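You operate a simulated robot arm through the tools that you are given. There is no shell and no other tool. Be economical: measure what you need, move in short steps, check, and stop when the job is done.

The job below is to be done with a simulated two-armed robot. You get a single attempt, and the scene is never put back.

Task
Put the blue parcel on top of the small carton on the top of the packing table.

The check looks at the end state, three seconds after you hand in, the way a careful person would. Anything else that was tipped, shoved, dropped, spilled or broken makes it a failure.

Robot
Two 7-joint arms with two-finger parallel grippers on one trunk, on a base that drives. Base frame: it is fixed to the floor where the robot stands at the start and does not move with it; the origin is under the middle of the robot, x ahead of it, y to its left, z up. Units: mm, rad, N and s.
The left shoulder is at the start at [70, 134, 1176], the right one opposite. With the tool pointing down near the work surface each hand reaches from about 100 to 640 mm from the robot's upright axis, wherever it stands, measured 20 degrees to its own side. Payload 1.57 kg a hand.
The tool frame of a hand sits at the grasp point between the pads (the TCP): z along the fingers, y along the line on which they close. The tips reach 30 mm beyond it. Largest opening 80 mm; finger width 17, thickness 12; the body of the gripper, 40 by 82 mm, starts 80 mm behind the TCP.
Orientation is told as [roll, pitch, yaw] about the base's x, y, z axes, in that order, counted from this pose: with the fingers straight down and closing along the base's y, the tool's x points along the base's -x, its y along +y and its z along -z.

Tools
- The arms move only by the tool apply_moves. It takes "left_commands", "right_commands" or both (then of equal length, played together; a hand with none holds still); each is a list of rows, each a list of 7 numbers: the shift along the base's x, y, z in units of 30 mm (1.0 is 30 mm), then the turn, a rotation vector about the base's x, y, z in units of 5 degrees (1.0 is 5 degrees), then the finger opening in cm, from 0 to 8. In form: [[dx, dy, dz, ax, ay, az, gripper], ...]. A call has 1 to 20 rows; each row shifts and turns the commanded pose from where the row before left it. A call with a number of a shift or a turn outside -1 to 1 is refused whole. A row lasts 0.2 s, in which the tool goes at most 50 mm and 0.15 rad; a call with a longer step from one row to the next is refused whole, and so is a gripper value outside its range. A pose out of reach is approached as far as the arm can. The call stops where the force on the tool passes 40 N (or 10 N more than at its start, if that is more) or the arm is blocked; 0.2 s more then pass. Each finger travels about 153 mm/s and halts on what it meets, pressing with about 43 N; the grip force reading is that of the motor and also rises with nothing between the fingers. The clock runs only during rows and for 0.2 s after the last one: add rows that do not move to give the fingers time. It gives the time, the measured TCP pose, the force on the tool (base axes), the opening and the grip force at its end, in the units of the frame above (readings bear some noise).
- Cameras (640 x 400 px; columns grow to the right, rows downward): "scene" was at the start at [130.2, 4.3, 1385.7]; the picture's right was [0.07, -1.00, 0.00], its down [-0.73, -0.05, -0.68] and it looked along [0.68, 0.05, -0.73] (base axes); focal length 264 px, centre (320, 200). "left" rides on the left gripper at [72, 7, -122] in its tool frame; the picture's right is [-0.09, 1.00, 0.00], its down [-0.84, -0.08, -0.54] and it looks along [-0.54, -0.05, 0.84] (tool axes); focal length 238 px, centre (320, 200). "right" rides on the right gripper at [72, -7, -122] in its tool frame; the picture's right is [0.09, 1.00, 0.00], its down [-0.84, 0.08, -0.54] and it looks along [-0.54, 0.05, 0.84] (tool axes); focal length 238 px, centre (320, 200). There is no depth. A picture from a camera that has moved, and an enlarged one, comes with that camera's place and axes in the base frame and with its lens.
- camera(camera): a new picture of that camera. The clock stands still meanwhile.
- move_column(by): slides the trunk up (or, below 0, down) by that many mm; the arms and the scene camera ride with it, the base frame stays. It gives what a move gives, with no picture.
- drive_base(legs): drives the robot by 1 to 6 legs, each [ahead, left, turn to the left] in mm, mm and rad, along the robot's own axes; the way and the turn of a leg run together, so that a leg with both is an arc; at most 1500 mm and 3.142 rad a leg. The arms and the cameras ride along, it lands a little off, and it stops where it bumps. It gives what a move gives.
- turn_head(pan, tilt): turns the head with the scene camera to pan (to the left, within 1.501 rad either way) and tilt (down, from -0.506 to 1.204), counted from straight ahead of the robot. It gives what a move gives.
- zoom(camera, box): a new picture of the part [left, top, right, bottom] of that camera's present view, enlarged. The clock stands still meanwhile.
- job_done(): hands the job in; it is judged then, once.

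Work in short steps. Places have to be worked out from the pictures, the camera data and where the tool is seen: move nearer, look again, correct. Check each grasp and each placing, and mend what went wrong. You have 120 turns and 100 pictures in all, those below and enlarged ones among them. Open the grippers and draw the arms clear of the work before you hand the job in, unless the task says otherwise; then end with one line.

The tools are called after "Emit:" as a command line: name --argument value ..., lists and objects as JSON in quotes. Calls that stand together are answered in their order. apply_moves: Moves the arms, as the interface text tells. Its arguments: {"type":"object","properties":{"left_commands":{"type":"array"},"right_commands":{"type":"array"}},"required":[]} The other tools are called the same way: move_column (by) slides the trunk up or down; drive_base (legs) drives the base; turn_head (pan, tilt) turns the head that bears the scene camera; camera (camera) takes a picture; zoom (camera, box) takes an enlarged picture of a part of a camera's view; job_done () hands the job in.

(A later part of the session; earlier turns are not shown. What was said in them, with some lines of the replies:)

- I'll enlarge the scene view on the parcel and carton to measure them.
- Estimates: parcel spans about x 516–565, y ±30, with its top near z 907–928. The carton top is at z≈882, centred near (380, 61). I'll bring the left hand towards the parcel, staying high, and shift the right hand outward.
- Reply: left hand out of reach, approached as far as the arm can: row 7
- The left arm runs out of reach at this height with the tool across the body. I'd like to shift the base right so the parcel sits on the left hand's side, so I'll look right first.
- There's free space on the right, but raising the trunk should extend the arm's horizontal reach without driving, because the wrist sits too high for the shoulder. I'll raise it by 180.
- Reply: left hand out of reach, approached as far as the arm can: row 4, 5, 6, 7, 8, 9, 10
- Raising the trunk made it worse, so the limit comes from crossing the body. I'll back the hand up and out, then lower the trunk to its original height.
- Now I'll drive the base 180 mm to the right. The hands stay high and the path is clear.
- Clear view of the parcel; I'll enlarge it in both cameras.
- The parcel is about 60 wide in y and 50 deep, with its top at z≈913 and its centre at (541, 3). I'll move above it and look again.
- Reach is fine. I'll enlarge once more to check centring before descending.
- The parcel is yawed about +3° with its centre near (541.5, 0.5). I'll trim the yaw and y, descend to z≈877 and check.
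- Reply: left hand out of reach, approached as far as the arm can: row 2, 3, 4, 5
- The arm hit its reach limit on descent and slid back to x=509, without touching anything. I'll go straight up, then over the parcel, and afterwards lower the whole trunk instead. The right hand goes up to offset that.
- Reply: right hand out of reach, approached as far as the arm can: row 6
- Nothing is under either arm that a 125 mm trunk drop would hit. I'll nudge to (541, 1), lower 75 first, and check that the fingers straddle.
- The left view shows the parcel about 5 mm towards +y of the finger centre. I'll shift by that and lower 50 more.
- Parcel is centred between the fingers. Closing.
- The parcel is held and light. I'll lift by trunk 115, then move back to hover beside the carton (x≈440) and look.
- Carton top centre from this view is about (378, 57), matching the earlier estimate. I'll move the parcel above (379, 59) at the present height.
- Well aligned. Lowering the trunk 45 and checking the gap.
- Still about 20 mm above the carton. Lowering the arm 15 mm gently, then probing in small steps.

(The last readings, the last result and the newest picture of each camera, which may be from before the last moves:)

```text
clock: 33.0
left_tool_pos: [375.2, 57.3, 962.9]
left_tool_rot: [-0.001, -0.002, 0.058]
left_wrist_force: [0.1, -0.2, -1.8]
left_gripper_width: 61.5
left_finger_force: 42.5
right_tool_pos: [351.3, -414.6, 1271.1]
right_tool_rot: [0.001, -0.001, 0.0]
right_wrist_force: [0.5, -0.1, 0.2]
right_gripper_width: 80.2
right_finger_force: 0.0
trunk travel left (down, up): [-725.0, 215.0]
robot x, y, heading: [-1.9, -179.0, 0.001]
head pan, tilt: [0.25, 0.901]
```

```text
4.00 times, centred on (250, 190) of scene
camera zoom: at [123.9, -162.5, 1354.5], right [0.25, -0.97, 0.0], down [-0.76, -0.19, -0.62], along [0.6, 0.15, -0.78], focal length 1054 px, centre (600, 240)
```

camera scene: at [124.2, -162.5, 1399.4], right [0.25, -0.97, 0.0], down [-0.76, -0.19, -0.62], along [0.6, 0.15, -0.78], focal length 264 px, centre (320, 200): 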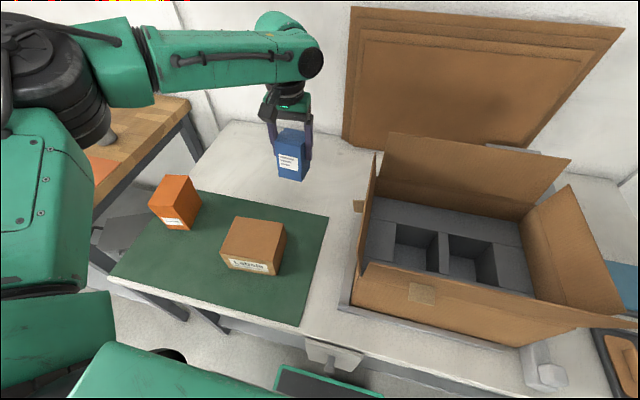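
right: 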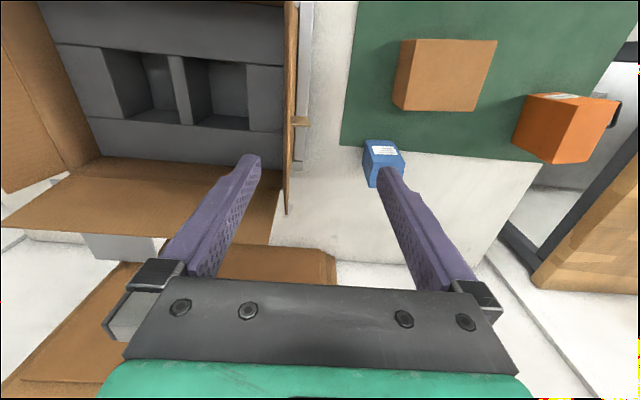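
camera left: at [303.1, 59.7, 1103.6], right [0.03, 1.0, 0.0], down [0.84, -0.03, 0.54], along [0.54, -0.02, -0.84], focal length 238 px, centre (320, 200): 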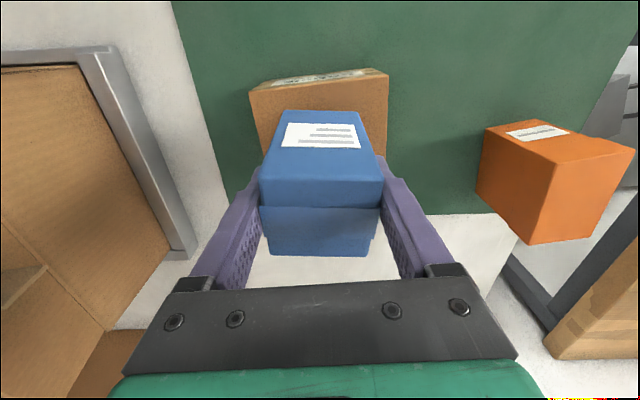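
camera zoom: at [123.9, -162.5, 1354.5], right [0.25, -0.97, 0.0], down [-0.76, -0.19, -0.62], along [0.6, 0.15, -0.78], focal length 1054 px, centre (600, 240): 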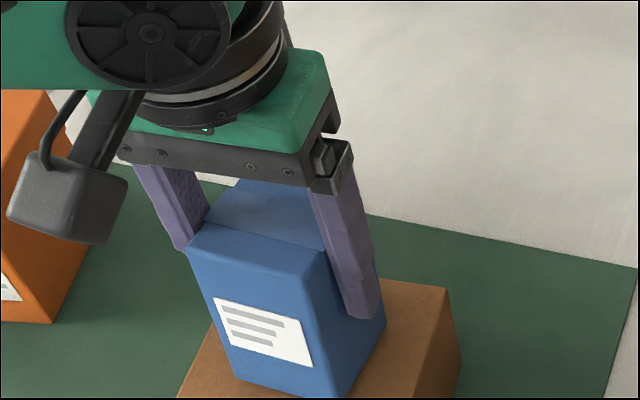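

No contact yet (force −1.8 is just the weight). Continuing in 2 mm steps.

Emit:
apply_moves --left_commands '[[0, 0, -0.07, 0, 0, 0, 4], [0, 0, 0, 0, 0, 0, 4]]'

Emit:
apply_moves --left_commands '[[0, 0, -0.07, 0, 0, 0, 4], [0, 0, 0, 0, 0, 0, 4]]'

Emit:
zoom --camera "scene" --box '[200, 160, 300, 260]'

```text
clock: 33.6
left_tool_pos: [375.2, 57.5, 963.0]
left_tool_rot: [0.001, -0.003, 0.056]
left_wrist_force: [0.2, 1.0, 4.8]
left_gripper_width: 61.2
left_finger_force: 42.5
right_tool_pos: [349.2, -415.0, 1271.0]
right_tool_rot: [0.002, -0.002, 0.001]
right_wrist_force: [-0.4, -0.8, -0.2]
right_gripper_width: 80.0
right_finger_force: 0.0
trunk travel left (down, up): [-725.0, 215.0]
robot x, y, heading: [-3.4, -175.1, -0.001]
head pan, tilt: [0.25, 0.901]
```

```text
clock: 34.2
left_tool_pos: [374.9, 56.6, 960.7]
left_tool_rot: [-0.002, -0.008, 0.058]
left_wrist_force: [2.1, 4.2, 20.7]
left_gripper_width: 61.5
left_finger_force: 43.2
right_tool_pos: [347.3, -415.2, 1271.3]
right_tool_rot: [0.001, -0.002, -0.001]
right_wrist_force: [-0.3, -0.4, -0.3]
right_gripper_width: 80.2
right_finger_force: 0.2
trunk travel left (down, up): [-725.0, 215.0]
robot x, y, heading: [4.8, -182.9, -0.001]
head pan, tilt: [0.25, 0.901]
```

```text
4.00 times, centred on (250, 210) of scene
camera zoom: at [121.3, -163.2, 1355.0], right [0.25, -0.97, 0.0], down [-0.76, -0.19, -0.62], along [0.6, 0.15, -0.78], focal length 1054 px, centre (600, 160)
```

zoom: 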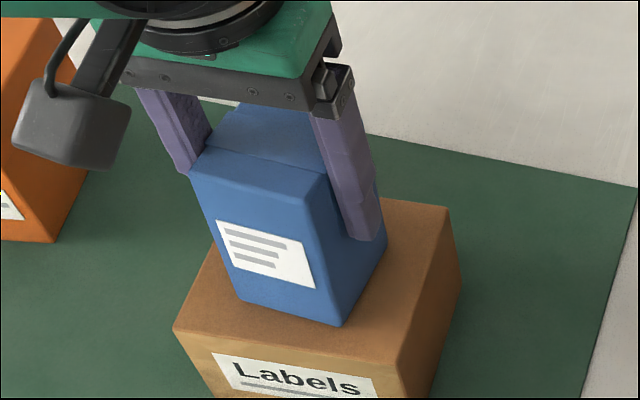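

Contact made (20 N). I'll ease up 2 mm to unload, then open the fingers gradually.

Emit:
apply_moves --left_commands '[[0, 0, 0.06, 0, 0, 0, 4], [0, 0, 0, 0, 0, 0, 6.1], [0, 0, 0, 0, 0, 0, 6.5], [0, 0, 0, 0, 0, 0, 7], [0, 0, 0, 0, 0, 0, 8], [0, 0, 0, 0, 0, 0, 8]]'

Emit:
camera --camera "left"

Emit:
zoom --camera "scene" --box '[180, 140, 320, 280]'

```text
clock: 35.6
left_tool_pos: [375.8, 56.2, 961.5]
left_tool_rot: [-0.002, -0.004, 0.057]
left_wrist_force: [0.3, 0.3, -0.3]
left_gripper_width: 80.1
left_finger_force: 0.1
right_tool_pos: [349.8, -414.6, 1271.3]
right_tool_rot: [0.001, -0.001, -0.002]
right_wrist_force: [-1.1, 0.0, 0.5]
right_gripper_width: 80.1
right_finger_force: 0.0
trunk travel left (down, up): [-725.0, 215.0]
robot x, y, heading: [1.2, -182.3, 0.003]
head pan, tilt: [0.25, 0.901]
```

```text
62 pictures are left
camera left: at [303.3, 59.5, 1084.2], right [0.03, 1.0, 0.0], down [0.84, -0.03, 0.54], along [0.54, -0.02, -0.84], focal length 238 px, centre (320, 200)
```

left: 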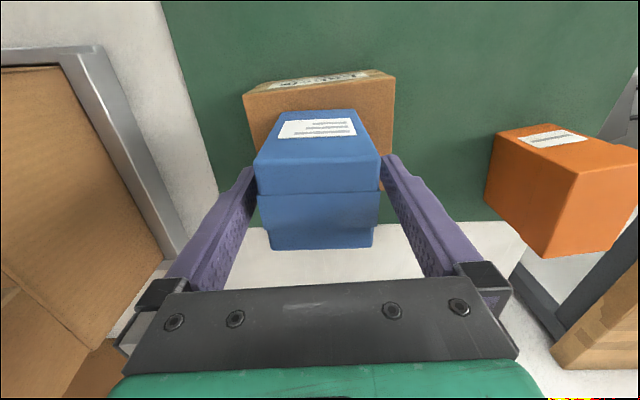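

```text
2.86 times, centred on (250, 210) of scene
camera zoom: at [123.6, -162.6, 1354.5], right [0.25, -0.97, 0.0], down [-0.76, -0.19, -0.62], along [0.6, 0.15, -0.78], focal length 753 px, centre (520, 171)
```

zoom: 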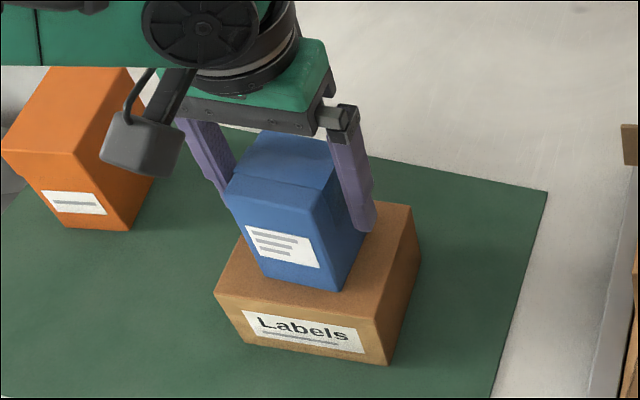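

The parcel stands on the carton and both fingers are clear. I'll retreat straight up with the trunk, then check.

Emit:
move_column --by 150

Emit:
apply_moves --left_commands '[[0, 0.9, 0, 0, 0, 0, 8], [0, 0.9, 0, 0, 0, 0, 8], [0, 0.9, 0, 0, 0, 0, 8], [0, 0.9, 0, 0, 0, 0, 8], [0, 0.9, 0, 0, 0, 0, 8], [0, 0, 0, 0, 0, 0, 8]]'

Emit:
camera --camera "scene"

Emit:
zoom --camera "left" --box '[100, 0, 420, 200]'

```text
clock: 37.3
left_tool_pos: [376.8, 56.9, 1109.6]
left_tool_rot: [-0.001, -0.002, 0.058]
left_wrist_force: [-0.2, 0.1, 0.0]
left_gripper_width: 79.8
left_finger_force: 0.1
right_tool_pos: [350.3, -413.7, 1422.0]
right_tool_rot: [0.003, -0.002, 0.001]
right_wrist_force: [0.2, -0.3, 0.1]
right_gripper_width: 79.8
right_finger_force: 0.1
trunk travel left (down, up): [-875.0, 65.0]
robot x, y, heading: [-0.7, -179.1, -0.001]
head pan, tilt: [0.25, 0.901]
```

```text
clock: 38.7
left_tool_pos: [376.2, 193.0, 1110.5]
left_tool_rot: [0.0, 0.0, 0.059]
left_wrist_force: [0.4, 0.3, 0.5]
left_gripper_width: 80.1
left_finger_force: 0.0
right_tool_pos: [349.7, -414.3, 1420.1]
right_tool_rot: [0.001, -0.001, -0.002]
right_wrist_force: [-0.3, -0.1, -0.4]
right_gripper_width: 80.3
right_finger_force: 0.1
trunk travel left (down, up): [-875.0, 65.0]
robot x, y, heading: [-0.2, -178.6, -0.003]
head pan, tilt: [0.25, 0.901]
```

```text
60 pictures are left
camera scene: at [123.9, -163.1, 1504.5], right [0.25, -0.97, 0.0], down [-0.76, -0.19, -0.62], along [0.6, 0.15, -0.78], focal length 264 px, centre (320, 200)
```

scene: 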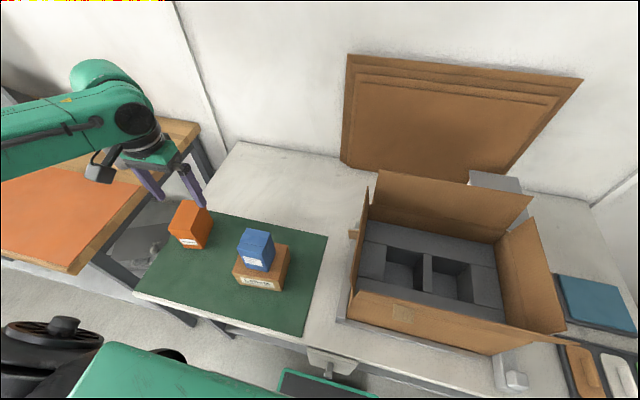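

```text
2.00 times, centred on (260, 100) of left
camera zoom: at [302.9, 195.1, 1233.2], right [0.04, 1.0, 0.0], down [0.84, -0.03, 0.54], along [0.54, -0.02, -0.84], focal length 477 px, centre (440, 400)
```

zoom: 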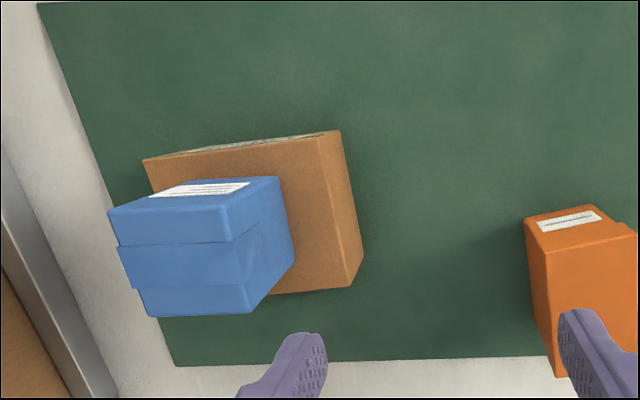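

The parcel stands upright and centred on the carton, and the hand is clear. One last look left, to check nothing there was disturbed.

Emit:
turn_head --pan 0.8 --tilt 0.75

Emit:
camera --camera "scene"

```text
clock: 39.7
left_tool_pos: [375.9, 193.0, 1111.5]
left_tool_rot: [-0.001, -0.001, 0.058]
left_wrist_force: [0.1, 0.1, -0.4]
left_gripper_width: 79.8
left_finger_force: 0.0
right_tool_pos: [349.5, -414.5, 1420.9]
right_tool_rot: [0.001, -0.002, 0.0]
right_wrist_force: [-0.2, 0.2, -0.3]
right_gripper_width: 80.1
right_finger_force: 0.1
trunk travel left (down, up): [-875.0, 65.0]
robot x, y, heading: [-1.7, -179.0, -0.003]
head pan, tilt: [0.799, 0.75]
```

```text
58 pictures are left
camera scene: at [108.4, -121.8, 1516.4], right [0.72, -0.7, 0.0], down [-0.48, -0.49, -0.73], along [0.51, 0.52, -0.68], focal length 264 px, centre (320, 200)
```

scene: 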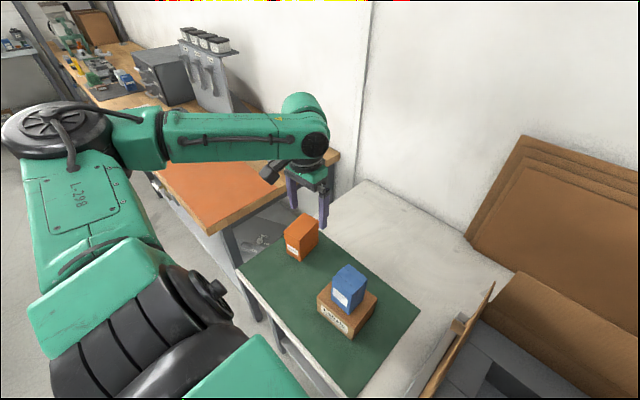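

Everything in view is undisturbed, so I'm handing in.

Emit:
job_done

```text
The job is handed in.
```

The blue parcel is standing upright, near the middle of the small carton's top. Both grippers are open and clear of the work. Nothing I could see was disturbed, but the arm hid the grey bottle on the side bench in the last picture.
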